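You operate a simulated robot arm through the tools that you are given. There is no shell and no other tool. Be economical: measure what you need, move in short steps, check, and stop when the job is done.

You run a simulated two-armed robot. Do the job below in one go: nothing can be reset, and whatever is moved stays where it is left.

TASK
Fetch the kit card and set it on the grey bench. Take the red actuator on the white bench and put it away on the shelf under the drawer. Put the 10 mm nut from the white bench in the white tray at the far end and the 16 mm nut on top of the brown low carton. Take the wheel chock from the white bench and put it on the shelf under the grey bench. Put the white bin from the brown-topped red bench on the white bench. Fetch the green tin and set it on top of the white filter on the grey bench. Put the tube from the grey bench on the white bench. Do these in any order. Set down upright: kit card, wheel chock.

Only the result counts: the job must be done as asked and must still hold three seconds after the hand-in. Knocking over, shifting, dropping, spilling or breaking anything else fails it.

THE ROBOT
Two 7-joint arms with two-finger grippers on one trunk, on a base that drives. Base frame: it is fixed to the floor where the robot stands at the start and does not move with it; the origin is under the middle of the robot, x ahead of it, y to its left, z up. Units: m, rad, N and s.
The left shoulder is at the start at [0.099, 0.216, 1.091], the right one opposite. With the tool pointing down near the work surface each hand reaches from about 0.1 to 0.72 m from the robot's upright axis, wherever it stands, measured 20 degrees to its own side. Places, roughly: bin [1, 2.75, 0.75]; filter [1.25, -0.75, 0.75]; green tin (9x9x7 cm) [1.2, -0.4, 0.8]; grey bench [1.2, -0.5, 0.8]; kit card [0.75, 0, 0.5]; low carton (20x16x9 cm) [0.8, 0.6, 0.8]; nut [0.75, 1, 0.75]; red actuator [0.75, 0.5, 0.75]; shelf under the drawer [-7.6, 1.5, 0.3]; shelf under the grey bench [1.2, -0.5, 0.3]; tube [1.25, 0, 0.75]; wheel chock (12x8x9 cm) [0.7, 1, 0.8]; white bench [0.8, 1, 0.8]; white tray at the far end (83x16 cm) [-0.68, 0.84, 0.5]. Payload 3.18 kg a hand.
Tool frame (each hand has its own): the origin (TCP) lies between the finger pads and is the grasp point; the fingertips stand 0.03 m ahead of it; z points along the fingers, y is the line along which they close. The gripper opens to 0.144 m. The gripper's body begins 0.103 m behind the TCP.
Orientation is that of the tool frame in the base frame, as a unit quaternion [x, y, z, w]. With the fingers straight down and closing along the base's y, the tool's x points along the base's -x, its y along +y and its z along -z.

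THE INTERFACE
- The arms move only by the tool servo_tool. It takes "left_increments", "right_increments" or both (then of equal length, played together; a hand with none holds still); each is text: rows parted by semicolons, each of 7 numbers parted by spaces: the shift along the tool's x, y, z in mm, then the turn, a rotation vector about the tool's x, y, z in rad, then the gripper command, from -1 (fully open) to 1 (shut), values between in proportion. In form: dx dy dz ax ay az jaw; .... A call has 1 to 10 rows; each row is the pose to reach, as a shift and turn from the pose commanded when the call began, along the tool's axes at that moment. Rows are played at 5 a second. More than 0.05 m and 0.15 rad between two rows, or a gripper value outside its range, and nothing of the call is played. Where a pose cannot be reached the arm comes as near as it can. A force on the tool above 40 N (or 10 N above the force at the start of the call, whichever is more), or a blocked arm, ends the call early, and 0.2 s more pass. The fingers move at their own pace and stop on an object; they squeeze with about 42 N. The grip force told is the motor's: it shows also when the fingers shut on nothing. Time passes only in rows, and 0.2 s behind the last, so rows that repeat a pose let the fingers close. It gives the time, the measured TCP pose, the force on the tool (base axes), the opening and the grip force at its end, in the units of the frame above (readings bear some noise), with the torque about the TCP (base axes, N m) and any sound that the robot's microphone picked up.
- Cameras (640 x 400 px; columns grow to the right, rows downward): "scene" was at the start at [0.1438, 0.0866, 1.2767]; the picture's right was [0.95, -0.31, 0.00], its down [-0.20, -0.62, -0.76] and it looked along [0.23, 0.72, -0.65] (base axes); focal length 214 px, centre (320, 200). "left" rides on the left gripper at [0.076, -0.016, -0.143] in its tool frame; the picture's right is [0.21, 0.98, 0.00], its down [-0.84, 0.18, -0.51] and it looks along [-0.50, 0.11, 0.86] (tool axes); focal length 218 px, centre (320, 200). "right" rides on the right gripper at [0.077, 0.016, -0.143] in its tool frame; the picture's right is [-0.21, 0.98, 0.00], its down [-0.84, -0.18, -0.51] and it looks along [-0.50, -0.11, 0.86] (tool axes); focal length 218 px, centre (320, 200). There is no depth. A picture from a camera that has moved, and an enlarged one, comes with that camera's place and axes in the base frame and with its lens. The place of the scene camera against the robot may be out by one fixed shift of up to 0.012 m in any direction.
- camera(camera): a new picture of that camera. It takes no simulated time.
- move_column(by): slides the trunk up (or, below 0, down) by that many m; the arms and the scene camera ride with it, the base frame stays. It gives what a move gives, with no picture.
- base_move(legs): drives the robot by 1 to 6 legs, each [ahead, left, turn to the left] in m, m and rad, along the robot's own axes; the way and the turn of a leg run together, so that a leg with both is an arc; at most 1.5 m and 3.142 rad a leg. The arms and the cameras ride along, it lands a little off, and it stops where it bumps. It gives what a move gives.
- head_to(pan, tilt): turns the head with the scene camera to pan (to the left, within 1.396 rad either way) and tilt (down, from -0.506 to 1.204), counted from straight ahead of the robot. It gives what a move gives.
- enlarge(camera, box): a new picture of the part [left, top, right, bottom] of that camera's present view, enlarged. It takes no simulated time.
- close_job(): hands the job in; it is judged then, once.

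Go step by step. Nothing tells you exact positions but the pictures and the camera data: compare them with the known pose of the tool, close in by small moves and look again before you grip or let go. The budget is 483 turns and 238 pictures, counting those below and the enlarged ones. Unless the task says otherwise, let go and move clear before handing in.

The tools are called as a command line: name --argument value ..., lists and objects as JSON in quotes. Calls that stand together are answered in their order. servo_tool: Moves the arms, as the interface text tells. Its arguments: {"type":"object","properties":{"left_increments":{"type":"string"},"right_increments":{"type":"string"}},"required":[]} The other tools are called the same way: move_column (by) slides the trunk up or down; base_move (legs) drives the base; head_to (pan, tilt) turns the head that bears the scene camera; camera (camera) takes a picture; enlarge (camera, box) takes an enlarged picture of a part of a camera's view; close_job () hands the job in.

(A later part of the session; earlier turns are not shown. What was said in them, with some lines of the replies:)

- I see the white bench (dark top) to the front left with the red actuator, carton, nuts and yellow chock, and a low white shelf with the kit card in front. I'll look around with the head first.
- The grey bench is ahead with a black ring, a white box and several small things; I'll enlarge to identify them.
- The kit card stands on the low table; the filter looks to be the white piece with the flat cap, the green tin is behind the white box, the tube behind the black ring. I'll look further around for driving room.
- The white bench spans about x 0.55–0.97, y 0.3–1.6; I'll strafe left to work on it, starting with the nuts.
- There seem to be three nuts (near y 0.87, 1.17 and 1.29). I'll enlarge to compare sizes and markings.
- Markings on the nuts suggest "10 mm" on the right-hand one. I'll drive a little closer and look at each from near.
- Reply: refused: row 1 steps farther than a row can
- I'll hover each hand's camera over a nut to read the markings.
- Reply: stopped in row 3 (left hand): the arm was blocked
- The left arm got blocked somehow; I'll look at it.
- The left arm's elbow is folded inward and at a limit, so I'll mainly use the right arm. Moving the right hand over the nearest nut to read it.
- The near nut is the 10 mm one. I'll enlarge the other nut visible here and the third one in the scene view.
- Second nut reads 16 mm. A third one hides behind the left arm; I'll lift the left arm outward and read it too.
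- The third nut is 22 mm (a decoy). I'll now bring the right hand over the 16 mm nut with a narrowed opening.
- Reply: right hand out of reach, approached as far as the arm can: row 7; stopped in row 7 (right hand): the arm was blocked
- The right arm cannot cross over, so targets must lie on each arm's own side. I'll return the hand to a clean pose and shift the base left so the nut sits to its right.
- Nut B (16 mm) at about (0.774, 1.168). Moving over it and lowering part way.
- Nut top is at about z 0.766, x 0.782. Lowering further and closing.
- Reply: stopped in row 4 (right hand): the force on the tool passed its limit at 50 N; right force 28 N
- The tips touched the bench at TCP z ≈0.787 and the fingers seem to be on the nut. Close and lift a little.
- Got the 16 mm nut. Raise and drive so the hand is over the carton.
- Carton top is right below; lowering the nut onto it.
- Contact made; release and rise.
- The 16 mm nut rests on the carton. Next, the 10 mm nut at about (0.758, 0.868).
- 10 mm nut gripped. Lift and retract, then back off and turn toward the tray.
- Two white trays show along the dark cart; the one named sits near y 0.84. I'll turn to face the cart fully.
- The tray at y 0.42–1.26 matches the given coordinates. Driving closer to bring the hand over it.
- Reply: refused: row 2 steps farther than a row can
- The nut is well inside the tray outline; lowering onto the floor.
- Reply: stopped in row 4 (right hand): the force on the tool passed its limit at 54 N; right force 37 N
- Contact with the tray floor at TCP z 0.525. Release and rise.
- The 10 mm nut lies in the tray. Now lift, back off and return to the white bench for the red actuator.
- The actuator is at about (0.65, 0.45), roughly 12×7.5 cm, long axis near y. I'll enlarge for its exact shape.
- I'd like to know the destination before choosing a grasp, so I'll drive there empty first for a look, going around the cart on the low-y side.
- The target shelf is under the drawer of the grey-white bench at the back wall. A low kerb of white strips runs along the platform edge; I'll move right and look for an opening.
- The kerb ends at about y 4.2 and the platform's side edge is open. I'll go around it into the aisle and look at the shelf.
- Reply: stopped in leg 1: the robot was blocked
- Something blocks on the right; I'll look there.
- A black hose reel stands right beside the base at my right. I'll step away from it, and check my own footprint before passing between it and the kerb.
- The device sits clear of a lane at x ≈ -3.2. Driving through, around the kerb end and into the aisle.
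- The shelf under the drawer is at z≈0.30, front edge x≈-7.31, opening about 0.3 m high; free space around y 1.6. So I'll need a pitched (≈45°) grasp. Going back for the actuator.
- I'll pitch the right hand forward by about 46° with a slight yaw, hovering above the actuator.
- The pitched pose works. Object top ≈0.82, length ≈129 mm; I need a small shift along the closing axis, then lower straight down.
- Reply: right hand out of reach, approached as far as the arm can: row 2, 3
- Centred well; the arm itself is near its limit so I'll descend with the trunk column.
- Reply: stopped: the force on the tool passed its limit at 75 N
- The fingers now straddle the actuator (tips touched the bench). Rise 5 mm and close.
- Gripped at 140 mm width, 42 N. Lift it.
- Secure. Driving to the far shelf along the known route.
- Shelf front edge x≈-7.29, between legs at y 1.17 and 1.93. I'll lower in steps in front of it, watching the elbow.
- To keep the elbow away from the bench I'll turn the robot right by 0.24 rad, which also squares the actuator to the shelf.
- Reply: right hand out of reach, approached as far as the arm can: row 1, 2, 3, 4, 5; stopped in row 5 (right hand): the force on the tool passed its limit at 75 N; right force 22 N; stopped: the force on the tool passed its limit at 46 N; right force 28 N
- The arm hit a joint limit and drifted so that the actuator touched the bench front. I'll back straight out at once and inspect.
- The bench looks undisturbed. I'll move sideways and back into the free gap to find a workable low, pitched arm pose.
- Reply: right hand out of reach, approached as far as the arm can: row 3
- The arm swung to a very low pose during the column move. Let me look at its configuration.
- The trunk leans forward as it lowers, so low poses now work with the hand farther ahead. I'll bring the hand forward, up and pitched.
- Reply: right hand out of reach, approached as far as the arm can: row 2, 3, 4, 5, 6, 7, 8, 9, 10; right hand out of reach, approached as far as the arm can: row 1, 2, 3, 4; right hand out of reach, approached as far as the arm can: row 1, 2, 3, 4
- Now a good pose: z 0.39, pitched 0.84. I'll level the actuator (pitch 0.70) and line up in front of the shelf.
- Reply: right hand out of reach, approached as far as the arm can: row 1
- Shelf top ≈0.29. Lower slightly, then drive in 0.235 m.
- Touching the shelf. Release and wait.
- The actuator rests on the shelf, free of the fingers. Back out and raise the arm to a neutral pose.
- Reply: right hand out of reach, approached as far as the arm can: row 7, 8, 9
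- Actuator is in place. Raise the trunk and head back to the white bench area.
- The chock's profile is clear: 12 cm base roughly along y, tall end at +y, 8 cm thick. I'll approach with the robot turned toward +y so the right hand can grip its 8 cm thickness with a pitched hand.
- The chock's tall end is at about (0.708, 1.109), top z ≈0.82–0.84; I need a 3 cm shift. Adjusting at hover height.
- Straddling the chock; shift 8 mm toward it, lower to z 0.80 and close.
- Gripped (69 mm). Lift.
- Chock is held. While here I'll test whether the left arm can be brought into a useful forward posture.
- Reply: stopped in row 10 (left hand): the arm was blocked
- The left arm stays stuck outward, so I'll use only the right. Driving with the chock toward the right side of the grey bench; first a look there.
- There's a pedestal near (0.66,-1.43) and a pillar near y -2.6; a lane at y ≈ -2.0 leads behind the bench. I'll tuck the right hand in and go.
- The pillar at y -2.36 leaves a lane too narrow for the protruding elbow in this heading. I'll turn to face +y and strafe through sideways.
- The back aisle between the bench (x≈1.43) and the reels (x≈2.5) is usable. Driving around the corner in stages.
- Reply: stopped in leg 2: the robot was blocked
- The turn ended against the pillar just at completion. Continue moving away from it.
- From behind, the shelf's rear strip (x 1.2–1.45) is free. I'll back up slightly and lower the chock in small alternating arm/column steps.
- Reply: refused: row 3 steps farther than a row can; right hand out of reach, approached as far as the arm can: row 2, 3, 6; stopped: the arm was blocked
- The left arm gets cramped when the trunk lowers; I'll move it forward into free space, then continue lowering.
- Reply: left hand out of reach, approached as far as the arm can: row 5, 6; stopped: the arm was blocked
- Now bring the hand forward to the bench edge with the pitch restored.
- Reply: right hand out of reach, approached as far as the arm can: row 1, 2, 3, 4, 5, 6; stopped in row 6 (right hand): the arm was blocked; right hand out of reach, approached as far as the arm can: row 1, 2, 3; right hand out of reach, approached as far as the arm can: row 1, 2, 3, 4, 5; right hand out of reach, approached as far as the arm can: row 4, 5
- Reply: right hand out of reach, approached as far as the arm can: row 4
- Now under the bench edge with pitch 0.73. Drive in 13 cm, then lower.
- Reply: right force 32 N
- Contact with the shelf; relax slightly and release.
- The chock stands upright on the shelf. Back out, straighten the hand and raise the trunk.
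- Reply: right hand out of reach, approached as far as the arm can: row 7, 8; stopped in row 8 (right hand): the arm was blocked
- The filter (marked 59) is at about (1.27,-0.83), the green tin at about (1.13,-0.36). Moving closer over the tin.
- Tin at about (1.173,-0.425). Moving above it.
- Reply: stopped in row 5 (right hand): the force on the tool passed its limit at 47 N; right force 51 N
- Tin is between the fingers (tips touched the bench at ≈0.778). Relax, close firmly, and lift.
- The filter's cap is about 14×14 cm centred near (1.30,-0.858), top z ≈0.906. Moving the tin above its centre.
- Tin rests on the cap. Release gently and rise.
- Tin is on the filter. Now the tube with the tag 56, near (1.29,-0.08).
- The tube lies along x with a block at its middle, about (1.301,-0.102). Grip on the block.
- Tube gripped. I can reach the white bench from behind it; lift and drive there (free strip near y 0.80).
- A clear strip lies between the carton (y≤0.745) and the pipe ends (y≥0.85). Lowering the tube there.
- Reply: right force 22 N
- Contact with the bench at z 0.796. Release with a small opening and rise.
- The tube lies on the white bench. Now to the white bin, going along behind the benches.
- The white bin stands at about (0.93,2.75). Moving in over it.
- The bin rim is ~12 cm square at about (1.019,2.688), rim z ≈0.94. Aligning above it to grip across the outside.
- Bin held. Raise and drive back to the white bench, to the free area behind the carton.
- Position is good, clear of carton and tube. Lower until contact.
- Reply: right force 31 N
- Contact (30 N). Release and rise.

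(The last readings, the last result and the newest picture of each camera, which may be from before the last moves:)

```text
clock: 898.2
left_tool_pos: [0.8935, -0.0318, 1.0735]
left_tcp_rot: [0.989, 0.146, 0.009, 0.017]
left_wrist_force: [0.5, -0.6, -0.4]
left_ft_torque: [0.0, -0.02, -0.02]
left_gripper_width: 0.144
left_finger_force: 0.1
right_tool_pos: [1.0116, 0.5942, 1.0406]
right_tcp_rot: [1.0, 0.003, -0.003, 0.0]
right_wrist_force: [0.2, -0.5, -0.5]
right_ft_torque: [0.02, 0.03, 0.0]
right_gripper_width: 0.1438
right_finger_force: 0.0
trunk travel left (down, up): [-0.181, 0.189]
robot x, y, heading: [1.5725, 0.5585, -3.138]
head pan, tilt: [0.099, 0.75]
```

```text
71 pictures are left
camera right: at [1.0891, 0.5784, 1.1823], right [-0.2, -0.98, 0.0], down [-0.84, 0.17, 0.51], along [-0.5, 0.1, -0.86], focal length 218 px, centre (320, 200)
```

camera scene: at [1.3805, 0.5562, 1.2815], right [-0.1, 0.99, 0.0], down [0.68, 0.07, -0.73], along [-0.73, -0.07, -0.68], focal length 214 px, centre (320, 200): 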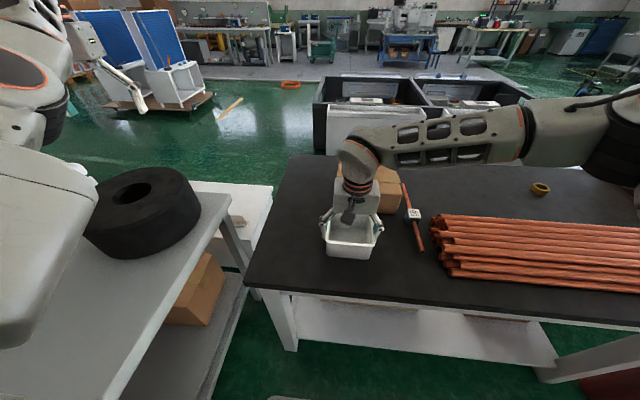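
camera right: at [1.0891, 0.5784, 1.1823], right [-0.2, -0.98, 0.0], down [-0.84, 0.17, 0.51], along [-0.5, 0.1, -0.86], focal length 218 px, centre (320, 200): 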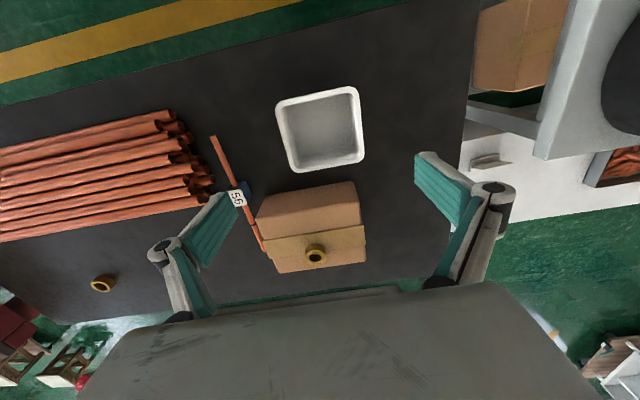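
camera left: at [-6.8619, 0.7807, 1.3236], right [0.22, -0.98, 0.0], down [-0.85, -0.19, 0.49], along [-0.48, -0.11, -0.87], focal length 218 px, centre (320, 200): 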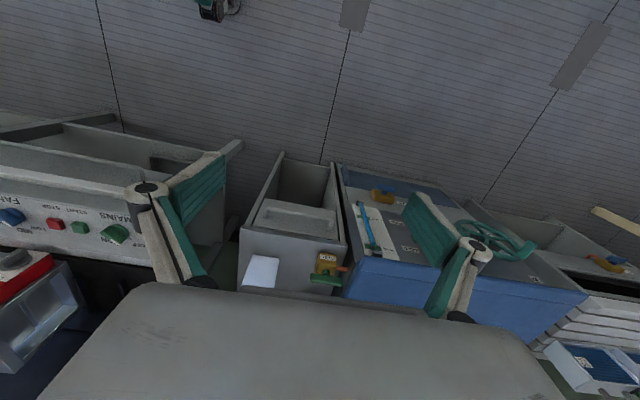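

The bin is placed. Last item: the kit card. Drive around the grey bench's right end to the front.

base_move --legs '[[-0.28, 0, 0], [0, 1.4, 0], [0, 0.36, 0]]'

```text
clock: 915.8
left_tool_pos: [1.1774, -1.8219, 1.0748]
left_tcp_rot: [0.989, 0.147, 0.01, 0.017]
left_wrist_force: [-0.8, -0.6, -0.1]
left_ft_torque: [0.03, -0.03, 0.01]
left_gripper_width: 0.144
left_finger_force: 0.1
right_tool_pos: [1.2946, -1.1958, 1.0407]
right_tcp_rot: [1.0, 0.005, -0.004, 0.0]
right_wrist_force: [-0.2, -0.2, 0.3]
right_ft_torque: [-0.02, -0.01, 0.02]
right_gripper_width: 0.1439
right_finger_force: 0.0
trunk travel left (down, up): [-0.181, 0.189]
robot x, y, heading: [1.8546, -1.2322, -3.133]
head pan, tilt: [0.099, 0.75]
```

base_move --legs '[[0, 0, -0.88], [-0.37, 0.5, 0], [0, 0, -0.7]]'

```text
clock: 924.8
left_tool_pos: [1.1116, -1.1711, 1.0734]
left_tcp_rot: [0.809, -0.587, -0.007, 0.019]
left_wrist_force: [-0.3, 0.0, 0.1]
left_ft_torque: [-0.02, 0.02, 0.0]
left_gripper_width: 0.144
left_finger_force: 0.0
right_tool_pos: [1.7407, -1.274, 1.0394]
right_tcp_rot: [0.718, -0.696, -0.002, -0.003]
right_wrist_force: [-0.1, 0.1, 0.2]
right_ft_torque: [0.01, 0.0, 0.03]
right_gripper_width: 0.1441
right_finger_force: 0.0
trunk travel left (down, up): [-0.181, 0.189]
robot x, y, heading: [1.7178, -1.8394, 1.599]
head pan, tilt: [0.099, 0.75]
```

base_move --legs '[[-0.12, 0, -0.03], [0, 1.4, 0], [0, 0.55, 0], [0, 0, -1.57]]'

head_to --pan 0.5 --tilt 0.6

camera --camera "scene"

```text
clock: 946.6
left_tool_pos: [0.4317, -1.3535, 1.0732]
left_tcp_rot: [-0.169, 0.985, 0.019, -0.009]
left_wrist_force: [-0.6, 0.1, 0.0]
left_ft_torque: [0.03, 0.02, 0.01]
left_gripper_width: 0.1441
left_finger_force: 0.0
right_tool_pos: [0.3434, -1.9831, 1.0401]
right_tcp_rot: [-0.026, 1.0, 0.0, 0.004]
right_wrist_force: [0.6, 0.1, -0.4]
right_ft_torque: [-0.03, -0.01, -0.03]
right_gripper_width: 0.1438
right_finger_force: 0.1
trunk travel left (down, up): [-0.181, 0.189]
robot x, y, heading: [-0.2227, -1.9737, 0.05]
head pan, tilt: [0.099, 0.75]
```

```text
clock: 947.5
left_tool_pos: [0.4306, -1.3546, 1.0735]
left_tcp_rot: [-0.17, 0.985, 0.018, -0.009]
left_wrist_force: [-0.4, -0.7, 0.0]
left_ft_torque: [0.02, -0.02, -0.03]
left_gripper_width: 0.1439
left_finger_force: 0.1
right_tool_pos: [0.344, -1.9826, 1.0406]
right_tcp_rot: [-0.027, 1.0, 0.0, 0.004]
right_wrist_force: [-0.2, -0.1, -0.2]
right_ft_torque: [-0.01, -0.01, -0.03]
right_gripper_width: 0.1441
right_finger_force: 0.1
trunk travel left (down, up): [-0.181, 0.189]
robot x, y, heading: [-0.2166, -1.9761, 0.051]
head pan, tilt: [0.499, 0.6]
```

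```text
70 pictures are left
camera scene: at [-0.0324, -1.9167, 1.293], right [0.52, -0.85, 0.0], down [-0.48, -0.29, -0.82], along [0.7, 0.43, -0.57], focal length 214 px, centre (320, 200)
```

scene: 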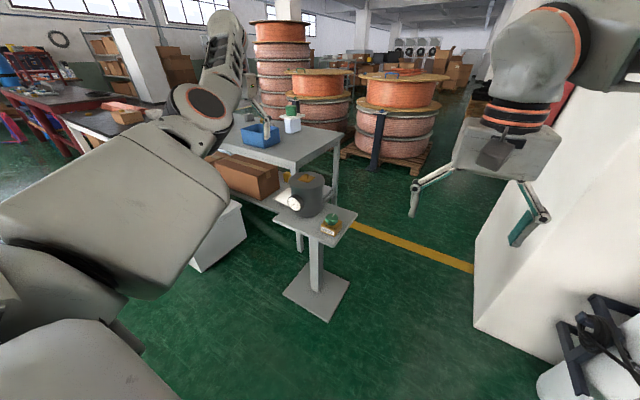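

Route cleared. Combining views, the kit card is at about (0.667,0.01) on the low table (top z≈0.38). Driving in front of it.

base_move --legs '[[0, 0, -0.05], [0, 1.4, 0], [0, 0.82, 0], [0.2, 0, 0]]'

camera --camera "right"

head_to --pan -0.2 --tilt 0.75

camera --camera "scene"

```text
clock: 968.9
left_tool_pos: [0.6674, 0.8545, 1.0734]
left_tcp_rot: [-0.147, 0.989, 0.017, -0.009]
left_wrist_force: [-0.6, 0.5, 0.0]
left_ft_torque: [0.01, 0.0, -0.01]
left_gripper_width: 0.144
left_finger_force: 0.0
right_tool_pos: [0.5474, 0.2275, 1.0398]
right_tcp_rot: [-0.003, 1.0, 0.0, 0.004]
right_wrist_force: [-0.4, -0.4, 0.7]
right_ft_torque: [0.03, 0.03, 0.0]
right_gripper_width: 0.1441
right_finger_force: 0.0
trunk travel left (down, up): [-0.181, 0.189]
robot x, y, heading: [-0.0127, 0.2644, 0.002]
head pan, tilt: [0.499, 0.6]
```

```text
69 pictures are left
camera right: at [0.4708, 0.2444, 1.1819], right [0.2, 0.98, 0.0], down [0.84, -0.17, 0.51], along [0.5, -0.1, -0.86], focal length 218 px, centre (320, 200)
```

right: 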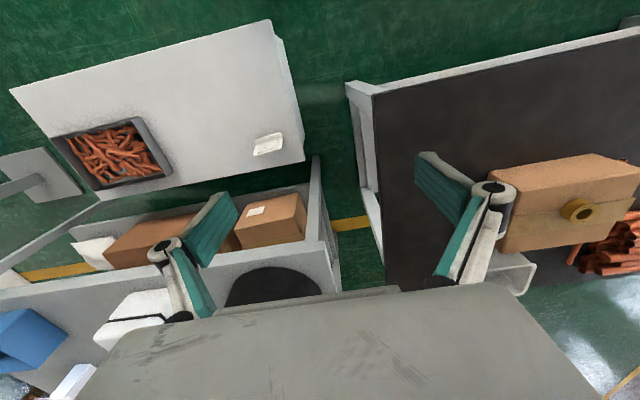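

```text
clock: 970.0
left_tool_pos: [0.6663, 0.854, 1.073]
left_tcp_rot: [-0.145, 0.989, 0.017, -0.009]
left_wrist_force: [0.3, -0.3, 0.5]
left_ft_torque: [0.0, 0.0, 0.01]
left_gripper_width: 0.1439
left_finger_force: 0.1
right_tool_pos: [0.5465, 0.2283, 1.0409]
right_tcp_rot: [-0.003, 1.0, 0.0, 0.004]
right_wrist_force: [-0.4, 0.0, -0.5]
right_ft_torque: [0.01, -0.01, 0.01]
right_gripper_width: 0.1442
right_finger_force: 0.0
trunk travel left (down, up): [-0.181, 0.189]
robot x, y, heading: [-0.013, 0.2684, -0.002]
head pan, tilt: [-0.201, 0.75]
```

```text
68 pictures are left
camera scene: at [0.1798, 0.2545, 1.2801], right [-0.2, -0.98, 0.0], down [-0.67, 0.13, -0.73], along [0.72, -0.14, -0.68], focal length 214 px, centre (320, 200)
```

scene: 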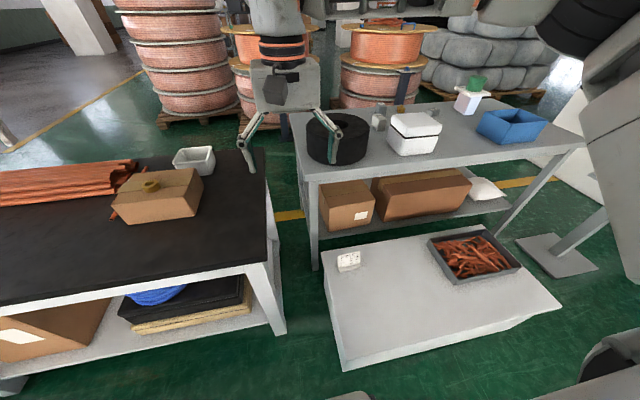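

enlarge --camera "scene" --box '[325, 240, 375, 280]'

enlarge --camera "right" --box '[240, 120, 300, 165]'

```text
10.00 times, centred on (350, 260) of scene
camera zoom: at [0.1798, 0.2545, 1.2801], right [-0.2, -0.98, 0.0], down [-0.67, 0.13, -0.73], along [0.72, -0.14, -0.68], focal length 2145 px, centre (20, -400)
```

zoom: 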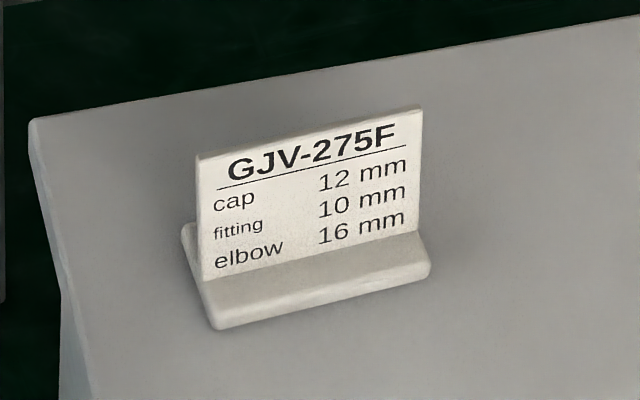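

```text
8.89 times, centred on (270, 142) of right
camera zoom: at [0.4705, 0.2444, 1.1818], right [0.2, 0.98, 0.0], down [0.84, -0.17, 0.51], along [0.5, -0.1, -0.86], focal length 1940 px, centre (764, 711)
```

zoom: 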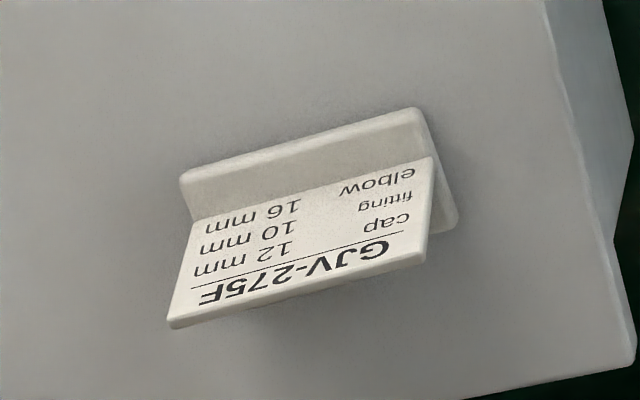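

The card is a plate (~10 cm wide, along y) on a foot: plate top z≈0.487, at about (0.655,0.031). I'll grip it across its side edges. Moving above it.

servo_tool --right_increments "-13 -25 36 0 0 0 -1;-27 -49 72 0 0 0 -1;-40 -74 109 0 0 0 -1;-53 -99 145 0 0 0 -1;-66 -123 181 0 0 0 -1;-80 -148 218 0 0 0 -1;-93 -172 254 0 0 0 -1;-106 -197 290 0 0 0 -1"

camera --camera "right"

```text
clock: 971.8
left_tool_pos: [0.6659, 0.8527, 1.0727]
left_tcp_rot: [-0.145, 0.989, 0.018, -0.01]
left_wrist_force: [1.2, -0.6, 0.1]
left_ft_torque: [0.0, 0.03, -0.01]
left_gripper_width: 0.1439
left_finger_force: 0.1
right_tool_pos: [0.6575, 0.0309, 0.7469]
right_tcp_rot: [-0.004, 1.0, 0.0, 0.003]
right_wrist_force: [-0.8, -0.1, -0.4]
right_ft_torque: [0.04, 0.01, -0.05]
right_gripper_width: 0.1441
right_finger_force: 0.0
trunk travel left (down, up): [-0.181, 0.189]
robot x, y, heading: [-0.0156, 0.2614, -0.001]
head pan, tilt: [-0.201, 0.75]
```

```text
65 pictures are left
camera right: at [0.5792, 0.0466, 0.889], right [0.2, 0.98, 0.0], down [0.84, -0.17, 0.51], along [0.5, -0.1, -0.86], focal length 218 px, centre (320, 200)
```

right: 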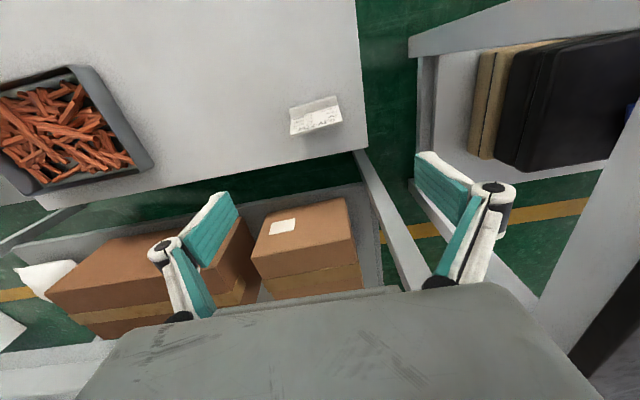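

move_column --by -0.1

servo_tool --right_increments "-6 -5 20 0 0 0 -1;-12 -10 45 0 0 0 -1;-12 -10 60 0 0 0 -1"

camera --camera "right"

```text
clock: 973.1
left_tool_pos: [0.6647, 0.8531, 0.9764]
left_tcp_rot: [-0.146, 0.989, 0.018, -0.007]
left_wrist_force: [-0.1, 0.3, 0.2]
left_ft_torque: [0.01, -0.06, -0.02]
left_gripper_width: 0.144
left_finger_force: 0.0
right_tool_pos: [0.6571, 0.0315, 0.6555]
right_tcp_rot: [-0.002, 1.0, -0.001, 0.006]
right_wrist_force: [0.6, 0.2, 0.3]
right_ft_torque: [-0.01, -0.02, 0.03]
right_gripper_width: 0.144
right_finger_force: 0.0
trunk travel left (down, up): [-0.081, 0.289]
robot x, y, heading: [-0.013, 0.2665, 0.001]
head pan, tilt: [-0.201, 0.75]
```

```text
clock: 973.9
left_tool_pos: [0.6674, 0.8531, 0.9737]
left_tcp_rot: [-0.146, 0.989, 0.017, -0.01]
left_wrist_force: [-0.3, -0.1, 0.5]
left_ft_torque: [-0.01, 0.01, 0.0]
left_gripper_width: 0.1441
left_finger_force: 0.2
right_tool_pos: [0.6707, 0.0224, 0.5918]
right_tcp_rot: [-0.004, 1.0, -0.001, 0.003]
right_wrist_force: [-0.3, 0.0, 0.3]
right_ft_torque: [0.02, -0.03, -0.06]
right_gripper_width: 0.1437
right_finger_force: 0.1
trunk travel left (down, up): [-0.081, 0.289]
robot x, y, heading: [-0.0141, 0.2642, -0.001]
head pan, tilt: [-0.201, 0.75]
```

```text
64 pictures are left
camera right: at [0.5925, 0.0384, 0.7333], right [0.2, 0.98, 0.0], down [0.84, -0.17, 0.51], along [0.5, -0.1, -0.86], focal length 218 px, centre (320, 200)
```

right: 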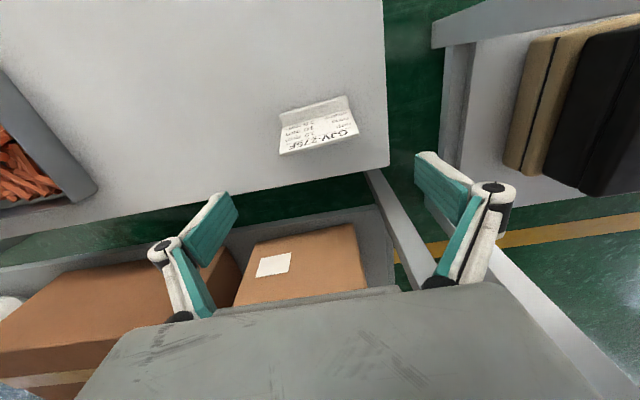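

servo_tool --right_increments "7 1 40 0 0 0 -0.85;7 1 80 0 0 0 -0.85;7 1 115 0 0 0 -0.85;7 1 115 0 0 0 -0.85"

camera --camera "right"

```text
clock: 974.9
left_tool_pos: [0.6662, 0.8533, 0.9749]
left_tcp_rot: [-0.146, 0.989, 0.017, -0.008]
left_wrist_force: [-0.7, -0.6, 0.2]
left_ft_torque: [0.03, 0.0, -0.01]
left_gripper_width: 0.144
left_finger_force: 0.1
right_tool_pos: [0.6622, 0.022, 0.4774]
right_tcp_rot: [-0.004, 1.0, 0.0, 0.004]
right_wrist_force: [-0.1, 0.5, -0.2]
right_ft_torque: [-0.01, 0.01, 0.01]
right_gripper_width: 0.1331
right_finger_force: 0.0
trunk travel left (down, up): [-0.081, 0.289]
robot x, y, heading: [-0.0137, 0.2663, 0.006]
head pan, tilt: [-0.201, 0.75]
```

```text
63 pictures are left
camera right: at [0.5849, 0.0387, 0.619], right [0.2, 0.98, 0.0], down [0.84, -0.17, 0.51], along [0.5, -0.1, -0.86], focal length 218 px, centre (320, 200)
```

right: 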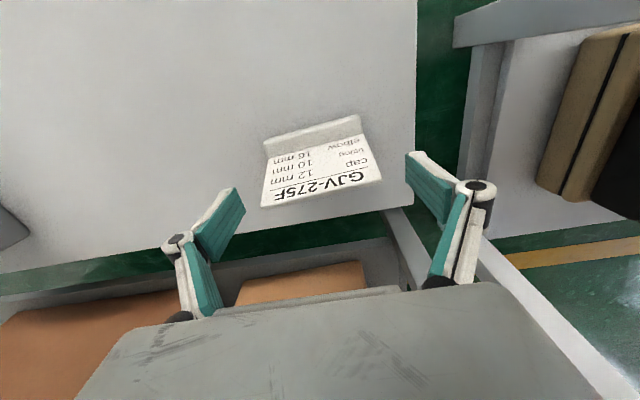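

servo_tool --right_increments "-1 0 15 0 0 0 -0.85;-1 0 28 0 0 0 -0.85;-1 0 36 0 0 0 -0.85;-1 0 36 0 0 0 -0.85"

camera --camera "right"

```text
clock: 975.9
left_tool_pos: [0.6651, 0.8531, 0.9741]
left_tcp_rot: [-0.146, 0.989, 0.018, -0.009]
left_wrist_force: [-0.1, 0.0, 0.2]
left_ft_torque: [0.0, 0.0, 0.0]
left_gripper_width: 0.1441
left_finger_force: 0.1
right_tool_pos: [0.6645, 0.0225, 0.441]
right_tcp_rot: [-0.002, 1.0, -0.001, 0.003]
right_wrist_force: [0.6, -0.3, -0.2]
right_ft_torque: [0.01, -0.02, -0.01]
right_gripper_width: 0.1334
right_finger_force: 0.0
trunk travel left (down, up): [-0.081, 0.289]
robot x, y, heading: [-0.014, 0.2581, 0.005]
head pan, tilt: [-0.201, 0.75]
```

```text
62 pictures are left
camera right: at [0.5873, 0.039, 0.5817], right [0.2, 0.98, 0.0], down [0.84, -0.17, 0.51], along [0.5, -0.1, -0.86], focal length 218 px, centre (320, 200)
```

right: 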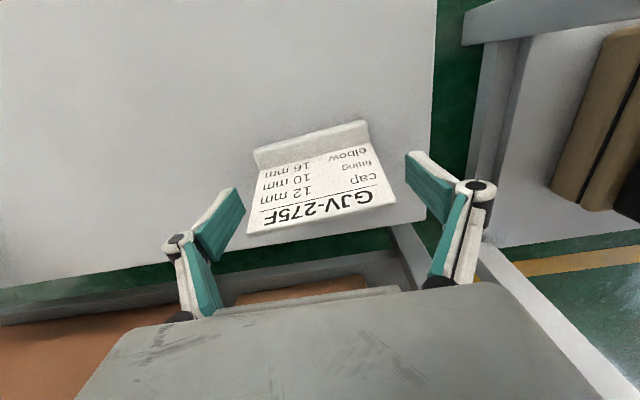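

Fingers flank the plate. Close and lift slightly.

servo_tool --right_increments "0 0 0 0 0 0 -0.3;0 0 0 0 0 0 0.3;0 0 0 0 0 0 1;0 0 0 0 0 0 1;0 0 -20 0 0 0 1;0 0 -50 0 0 0 1"

camera --camera "right"

enlarge --camera "scene" --box '[270, 180, 430, 300]'

```text
clock: 977.3
left_tool_pos: [0.6654, 0.8526, 0.9741]
left_tcp_rot: [-0.146, 0.989, 0.017, -0.009]
left_wrist_force: [-0.8, 0.3, 0.1]
left_ft_torque: [0.0, 0.0, 0.01]
left_gripper_width: 0.1441
left_finger_force: 0.0
right_tool_pos: [0.6634, 0.0243, 0.4913]
right_tcp_rot: [-0.003, 1.0, 0.0, 0.004]
right_wrist_force: [0.0, -0.1, -0.1]
right_ft_torque: [-0.01, -0.03, -0.01]
right_gripper_width: 0.1035
right_finger_force: 42.5
trunk travel left (down, up): [-0.081, 0.289]
robot x, y, heading: [-0.0147, 0.2624, -0.002]
head pan, tilt: [-0.201, 0.75]
```

```text
61 pictures are left
camera right: at [0.5862, 0.0395, 0.6326], right [0.2, 0.98, 0.0], down [0.84, -0.17, 0.51], along [0.5, -0.1, -0.86], focal length 218 px, centre (320, 200)
```

right: 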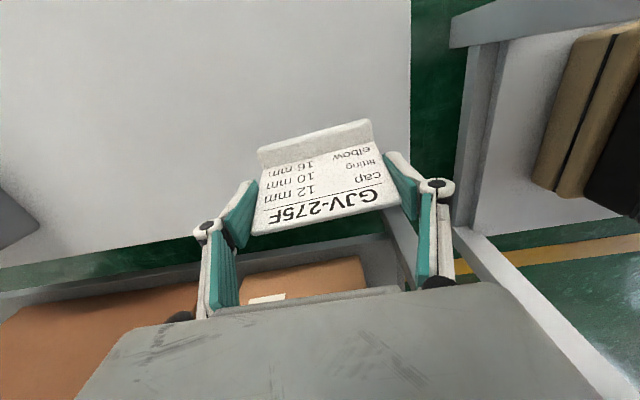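

```text
3.33 times, centred on (350, 240) of scene
camera zoom: at [0.2859, 0.2547, 1.1599], right [-0.2, -0.98, 0.0], down [-0.67, 0.13, -0.73], along [0.72, -0.14, -0.68], focal length 715 px, centre (220, 67)
```

zoom: 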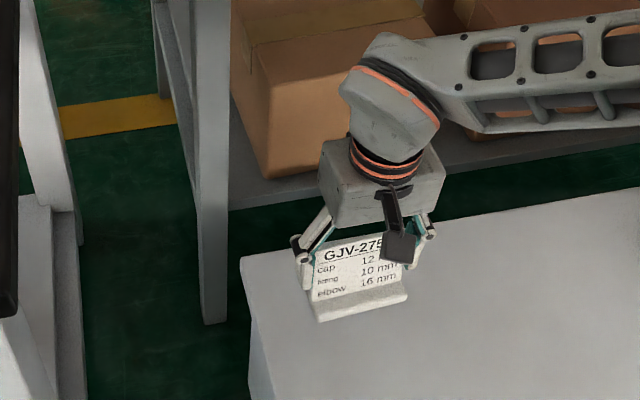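

The kit card is held upright. I'll raise it and take the known route behind the bench, where placing is easy.

servo_tool --right_increments "0 0 -45 0 0 0 1;0 0 -90 0 0 0 1;0 0 -135 0 0 0 1;0 0 -180 0 0 0 1;0 0 -225 0 0 0 1"

move_column --by 0.1

servo_tool --right_increments "0 0 -40 0 0 0 1;10 15 -80 0 0 0 1;30 30 -120 0 0 0 1;55 45 -155 0 0 0 1;80 60 -190 0 0 0 1;105 75 -220 0 0 0 1;125 80 -240 0 0 0 1"

base_move --legs '[[-0.2, 0, 0], [0, -1.4, 0], [0, -0.8, 0]]'

```text
clock: 978.5
left_tool_pos: [0.6653, 0.8538, 0.974]
left_tcp_rot: [-0.146, 0.989, 0.017, -0.008]
left_wrist_force: [0.0, -0.4, 0.8]
left_ft_torque: [-0.02, -0.04, 0.01]
left_gripper_width: 0.1437
left_finger_force: 0.0
right_tool_pos: [0.6605, 0.0247, 0.7154]
right_tcp_rot: [-0.004, 1.0, 0.0, 0.005]
right_wrist_force: [0.3, 0.6, 0.3]
right_ft_torque: [-0.05, 0.0, 0.01]
right_gripper_width: 0.1036
right_finger_force: 42.1
trunk travel left (down, up): [-0.081, 0.289]
robot x, y, heading: [-0.0113, 0.264, -0.001]
head pan, tilt: [-0.201, 0.75]
```

```text
clock: 979.8
left_tool_pos: [0.6684, 0.853, 1.0706]
left_tcp_rot: [-0.145, 0.989, 0.018, -0.011]
left_wrist_force: [-0.7, 0.0, 0.1]
left_ft_torque: [-0.01, 0.02, 0.0]
left_gripper_width: 0.1438
left_finger_force: 0.1
right_tool_pos: [0.6619, 0.0235, 0.8118]
right_tcp_rot: [-0.004, 1.0, 0.0, 0.002]
right_wrist_force: [0.1, 0.0, -0.8]
right_ft_torque: [0.01, 0.03, -0.01]
right_gripper_width: 0.104
right_finger_force: 42.3
trunk travel left (down, up): [-0.181, 0.189]
robot x, y, heading: [-0.0126, 0.2618, 0.003]
head pan, tilt: [-0.201, 0.75]
```

```text
clock: 981.4
left_tool_pos: [0.6661, 0.8537, 1.0741]
left_tcp_rot: [-0.145, 0.989, 0.017, -0.009]
left_wrist_force: [0.4, -0.3, -0.2]
left_ft_torque: [-0.01, -0.02, -0.02]
left_gripper_width: 0.1438
left_finger_force: 0.1
right_tool_pos: [0.5332, 0.1042, 1.0543]
right_tcp_rot: [-0.004, 1.0, 0.0, 0.005]
right_wrist_force: [-0.1, 0.2, -0.6]
right_ft_torque: [0.0, -0.04, -0.02]
right_gripper_width: 0.1039
right_finger_force: 41.6
trunk travel left (down, up): [-0.181, 0.189]
robot x, y, heading: [-0.0179, 0.2647, -0.0]
head pan, tilt: [-0.201, 0.75]
```

```text
clock: 1002.0
left_tool_pos: [0.4952, -1.3125, 1.0737]
left_tcp_rot: [-0.161, 0.987, 0.018, -0.01]
left_wrist_force: [0.7, 0.8, -0.5]
left_ft_torque: [0.0, -0.05, 0.01]
left_gripper_width: 0.144
left_finger_force: 0.1
right_tool_pos: [0.3847, -2.0673, 1.0537]
right_tcp_rot: [-0.019, 1.0, 0.0, 0.003]
right_wrist_force: [0.6, 0.2, -0.4]
right_ft_torque: [0.01, 0.02, 0.01]
right_gripper_width: 0.1037
right_finger_force: 41.9
trunk travel left (down, up): [-0.181, 0.189]
robot x, y, heading: [-0.1655, -1.9204, 0.038]
head pan, tilt: [-0.201, 0.75]
```

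base_move --legs '[[0, 0, 1.53], [-0.05, -1.3, 0], [0.1, -0.55, 0], [0, 0, 0.7]]'

```text
clock: 1024.2
left_tool_pos: [0.7945, -1.7183, 1.0734]
left_tcp_rot: [0.959, -0.282, 0.0, 0.018]
left_wrist_force: [-0.8, 0.3, -0.9]
left_ft_torque: [0.04, 0.04, -0.01]
left_gripper_width: 0.1438
left_finger_force: 0.0
right_tool_pos: [1.4534, -1.3328, 1.054]
right_tcp_rot: [0.909, -0.416, -0.003, -0.001]
right_wrist_force: [0.8, -0.7, -0.2]
right_ft_torque: [0.04, -0.03, 0.01]
right_gripper_width: 0.1035
right_finger_force: 42.1
trunk travel left (down, up): [-0.181, 0.189]
robot x, y, heading: [1.6828, -1.8533, 2.278]
head pan, tilt: [-0.201, 0.75]
```

base_move --legs '[[0.385, -0.535, 0], [0, 0, 0.862], [0, -1.03, 0]]'

head_to --pan -0.2 --tilt 0.75

camera --camera "scene"

camera --camera "right"

```text
clock: 1028.8
left_tool_pos: [0.9315, -1.1507, 1.0749]
left_tcp_rot: [0.963, -0.268, 0.001, 0.02]
left_wrist_force: [0.4, 0.1, 0.8]
left_ft_torque: [-0.04, 0.02, -0.01]
left_gripper_width: 0.1439
left_finger_force: 0.1
right_tool_pos: [1.5793, -0.7461, 1.0542]
right_tcp_rot: [0.915, -0.403, -0.005, -0.001]
right_wrist_force: [-0.2, 0.1, -0.8]
right_ft_torque: [-0.03, 0.05, 0.0]
right_gripper_width: 0.1039
right_finger_force: 42.3
trunk travel left (down, up): [-0.181, 0.189]
robot x, y, heading: [1.8232, -1.2602, 2.308]
head pan, tilt: [-0.201, 0.75]
stopped in leg 1: the robot was blocked; the commanded pose is now the measured one
```

```text
clock: 1029.4
left_tool_pos: [0.9313, -1.1512, 1.0734]
left_tcp_rot: [0.963, -0.267, 0.001, 0.019]
left_wrist_force: [-0.1, 0.0, -0.5]
left_ft_torque: [-0.03, 0.02, 0.0]
left_gripper_width: 0.1439
left_finger_force: 0.1
right_tool_pos: [1.5784, -0.7464, 1.0538]
right_tcp_rot: [0.915, -0.403, -0.003, -0.001]
right_wrist_force: [-0.6, 0.9, -1.1]
right_ft_torque: [-0.01, 0.0, 0.01]
right_gripper_width: 0.1038
right_finger_force: 42.0
trunk travel left (down, up): [-0.181, 0.189]
robot x, y, heading: [1.8257, -1.2581, 2.313]
head pan, tilt: [-0.201, 0.75]
```

```text
59 pictures are left
camera scene: at [1.7065, -1.0999, 1.2801], right [0.86, 0.51, 0.0], down [0.35, -0.59, -0.73], along [-0.37, 0.63, -0.68], focal length 214 px, centre (320, 200)
```

scene: 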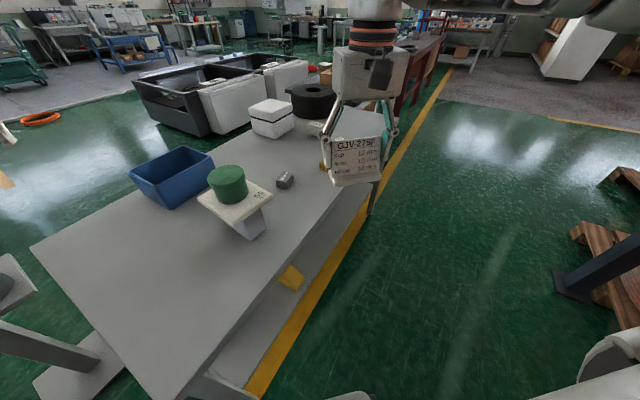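

```text
58 pictures are left
camera right: at [1.6183, -0.8141, 1.1958], right [-0.86, -0.51, 0.0], down [-0.43, 0.74, 0.51], along [-0.26, 0.44, -0.86], focal length 218 px, centre (320, 200)
```

right: 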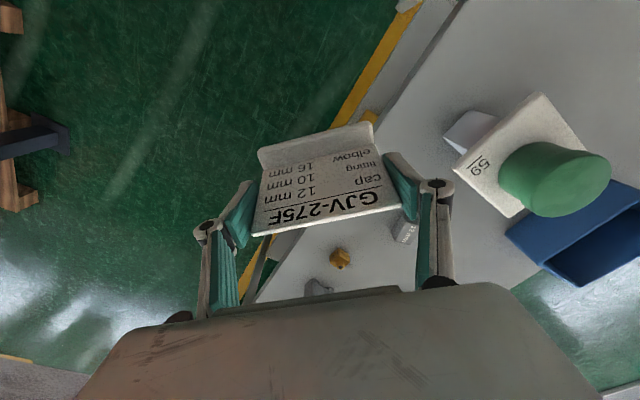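

The base corner touched the bench leg. I'll back away in +x, then finish the turn.

base_move --legs '[[-0.094, -0.103, 0], [0, 0, 0.83]]'

camera --camera "scene"

```text
clock: 1033.1
left_tool_pos: [1.2831, -1.845, 1.0742]
left_tcp_rot: [0.99, 0.143, 0.009, 0.017]
left_wrist_force: [0.2, -0.8, -0.3]
left_ft_torque: [0.0, 0.0, 0.02]
left_gripper_width: 0.1439
left_finger_force: 0.0
right_tool_pos: [1.4197, -1.0934, 1.0542]
right_tcp_rot: [1.0, 0.0, -0.003, 0.0]
right_wrist_force: [-0.1, -0.3, -0.5]
right_ft_torque: [0.04, -0.02, 0.02]
right_gripper_width: 0.1038
right_finger_force: 42.1
trunk travel left (down, up): [-0.181, 0.189]
robot x, y, heading: [1.9664, -1.2615, 3.137]
head pan, tilt: [-0.201, 0.75]
```

```text
57 pictures are left
camera scene: at [1.7727, -1.2354, 1.2801], right [0.2, 0.98, 0.0], down [0.67, -0.14, -0.73], along [-0.72, 0.15, -0.68], focal length 214 px, centre (320, 200)
```

scene: 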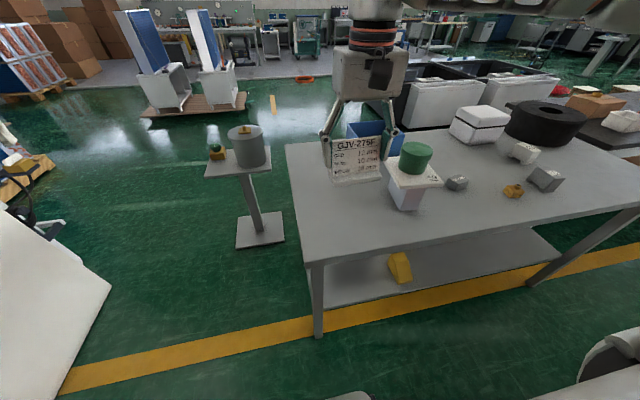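

base_move --legs '[[-0.05, -0.5, 0], [0, -0.54, 0], [0.14, 0, 0]]'

camera --camera "right"

camera --camera "scene"

```text
clock: 1043.7
left_tool_pos: [1.196, -0.8212, 1.0721]
left_tcp_rot: [0.989, 0.148, 0.009, 0.018]
left_wrist_force: [-0.4, 0.4, -0.1]
left_ft_torque: [-0.04, -0.02, 0.0]
left_gripper_width: 0.144
left_finger_force: 0.1
right_tool_pos: [1.3283, -0.0673, 1.0533]
right_tcp_rot: [1.0, 0.005, -0.003, 0.0]
right_wrist_force: [-0.9, 0.3, -0.9]
right_ft_torque: [-0.01, -0.04, 0.01]
right_gripper_width: 0.1039
right_finger_force: 42.0
trunk travel left (down, up): [-0.181, 0.189]
robot x, y, heading: [1.8744, -0.226, -3.136]
head pan, tilt: [-0.201, 0.75]
```

```text
56 pictures are left
camera right: at [1.406, -0.0842, 1.1958], right [-0.2, -0.98, 0.0], down [-0.84, 0.17, 0.51], along [-0.5, 0.1, -0.86], focal length 218 px, centre (320, 200)
```

right: 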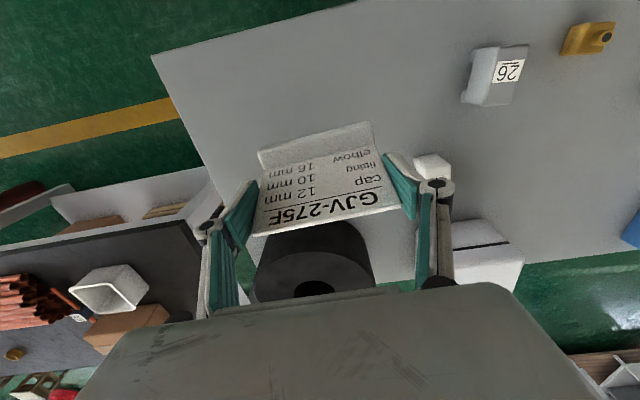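

```text
55 pictures are left
camera scene: at [1.6818, -0.2072, 1.2802], right [0.2, 0.98, 0.0], down [0.67, -0.13, -0.73], along [-0.72, 0.14, -0.68], focal length 214 px, centre (320, 200)
```

scene: 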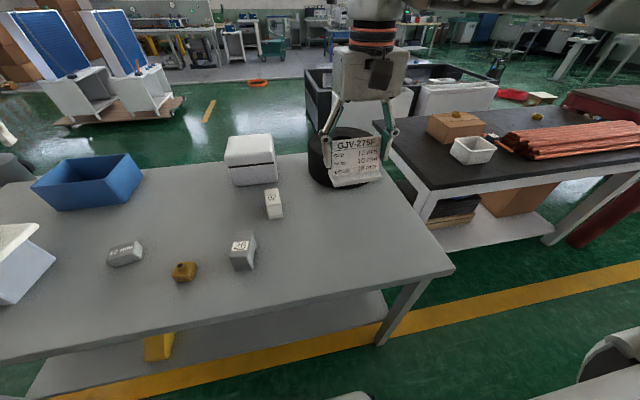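

The spot below is free. Lower the card and feel for contact.

servo_tool --right_increments "0 0 45 0 0 0 1;0 0 90 0 0 0 1;0 0 135 0 0 0 1;0 0 175 0 0 0 1;0 0 190 0 0 0 1;0 0 200 0 0 0 1;0 0 206 0 0 0 1;0 0 212 0 0 0 1"

enlarge --camera "scene" --box '[280, 120, 460, 280]'

```text
clock: 1045.5
left_tool_pos: [1.1962, -0.8205, 1.0739]
left_tcp_rot: [0.989, 0.148, 0.008, 0.016]
left_wrist_force: [0.4, 0.3, 0.1]
left_ft_torque: [-0.04, -0.02, -0.03]
left_gripper_width: 0.1437
left_finger_force: 0.1
right_tool_pos: [1.3273, -0.0687, 0.8423]
right_tcp_rot: [1.0, 0.004, -0.004, 0.0]
right_wrist_force: [0.2, 0.1, -1.1]
right_ft_torque: [-0.02, 0.02, -0.01]
right_gripper_width: 0.1039
right_finger_force: 41.5
trunk travel left (down, up): [-0.181, 0.189]
robot x, y, heading: [1.8737, -0.2312, -3.138]
head pan, tilt: [-0.201, 0.75]
```

```text
2.50 times, centred on (370, 200) of scene
camera zoom: at [1.6821, -0.2072, 1.2801], right [0.2, 0.98, 0.0], down [0.67, -0.13, -0.73], along [-0.72, 0.14, -0.68], focal length 536 px, centre (195, 200)
```

zoom: 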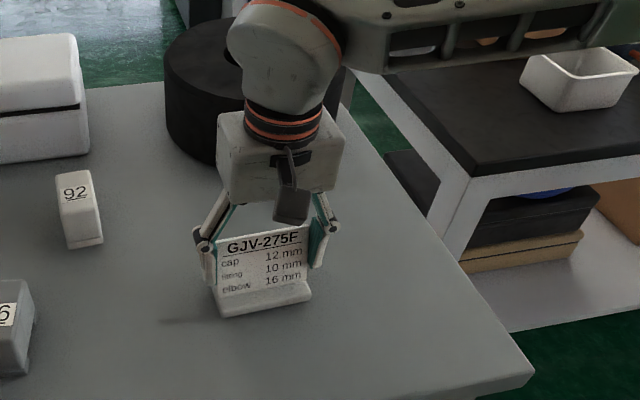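

servo_tool --right_increments "0 0 4 0 0 0 1;0 0 8 0 0 0 1;0 0 12 0 0 0 1;0 0 16 0 0 0 1"

```text
clock: 1046.5
left_tool_pos: [1.2, -0.821, 1.0754]
left_tcp_rot: [0.989, 0.148, 0.008, 0.017]
left_wrist_force: [0.6, 0.2, 0.3]
left_ft_torque: [0.01, 0.01, 0.01]
left_gripper_width: 0.144
left_finger_force: 0.1
right_tool_pos: [1.3263, -0.0698, 0.8294]
right_tcp_rot: [1.0, 0.004, -0.007, 0.001]
right_wrist_force: [-2.2, 5.6, 34.1]
right_ft_torque: [0.24, -0.1, 0.0]
right_gripper_width: 0.1039
right_finger_force: 41.1
trunk travel left (down, up): [-0.181, 0.189]
robot x, y, heading: [1.8772, -0.2298, -3.134]
head pan, tilt: [-0.201, 0.75]
```

Contact. Ease up, release and rise.

servo_tool --right_increments "0 0 -4 0 0 0 1;0 0 -4 0 0 0 -0.1;0 0 -4 0 0 0 -0.85;0 0 -4 0 0 0 -0.85;0 0 -25 0 0 0 -0.85;0 0 -70 0 0 0 -0.85;0 0 -115 0 0 0 -0.85;0 0 -160 0 0 0 -0.85;0 0 -200 0 0 0 -0.85"

camera --camera "scene"

enlarge --camera "scene" --box '[280, 120, 460, 280]'

```text
clock: 1048.5
left_tool_pos: [1.1997, -0.8201, 1.0747]
left_tcp_rot: [0.989, 0.148, 0.008, 0.017]
left_wrist_force: [0.7, 0.7, 0.9]
left_ft_torque: [-0.02, 0.04, 0.02]
left_gripper_width: 0.1441
left_finger_force: 0.0
right_tool_pos: [1.3293, -0.0711, 1.0276]
right_tcp_rot: [1.0, 0.005, -0.004, 0.0]
right_wrist_force: [-0.7, -0.8, -0.5]
right_ft_torque: [0.01, 0.02, 0.01]
right_gripper_width: 0.1332
right_finger_force: 0.1
trunk travel left (down, up): [-0.181, 0.189]
robot x, y, heading: [1.8776, -0.2299, -3.141]
head pan, tilt: [-0.201, 0.75]
```

```text
53 pictures are left
camera scene: at [1.6832, -0.2075, 1.2804], right [0.2, 0.98, 0.0], down [0.67, -0.13, -0.73], along [-0.72, 0.14, -0.68], focal length 214 px, centre (320, 200)
```

scene: 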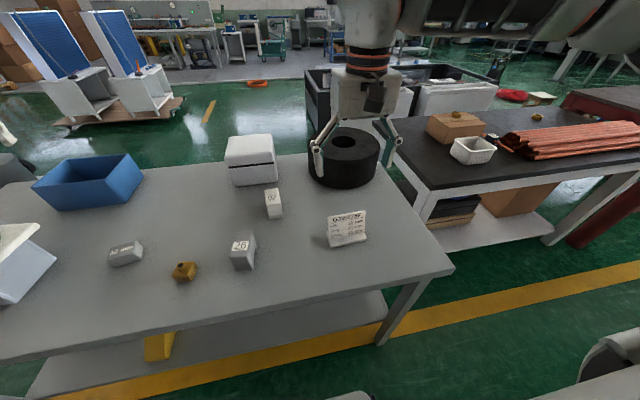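

```text
2.50 times, centred on (370, 200) of scene
camera zoom: at [1.6832, -0.2075, 1.2804], right [0.2, 0.98, 0.0], down [0.67, -0.13, -0.73], along [-0.72, 0.14, -0.68], focal length 536 px, centre (195, 200)
```

zoom: 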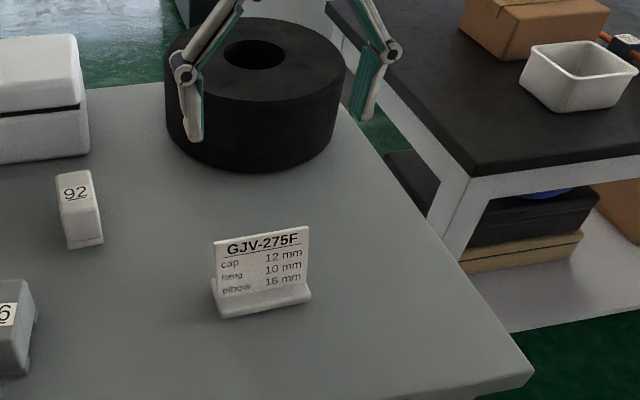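

All eight placements are done and both hands are empty and clear. Handing in.

close_job

```text
The job is handed in.
```

The job is handed in and every item is where the task asked. I checked each placement by picture after letting go, but the result itself has not been reported back.

- **Kit card:** standing upright on the grey bench.
- **Red actuator:** on the shelf under the drawer. It brushed the front of that bench once while I was lowering it. The bench looked undisturbed.
- **10 mm nut:** in the white tray centred near y 0.84. There are two white trays along that cart, and I chose the one matching the coordinates you gave rather than the other one.
- **16 mm nut:** on top of the brown low carton. I left the 22 mm nut where it was.
- **Wheel chock:** upright on the shelf under the grey bench, along its rear edge.
- **White bin:** on the white bench, behind the carton.
- **Green tin:** on the cap of the white filter.
- **Tube:** on the white bench. I took this to be the orange rod with the block marked 56.

The base was blocked three times: once by something on its right, unseen, on the first trip to the far shelf, once by the pillar, and once by a grey bench leg. The pictures showed nothing displaced by the pillar and bench-leg contacts. I did not confirm the first one.
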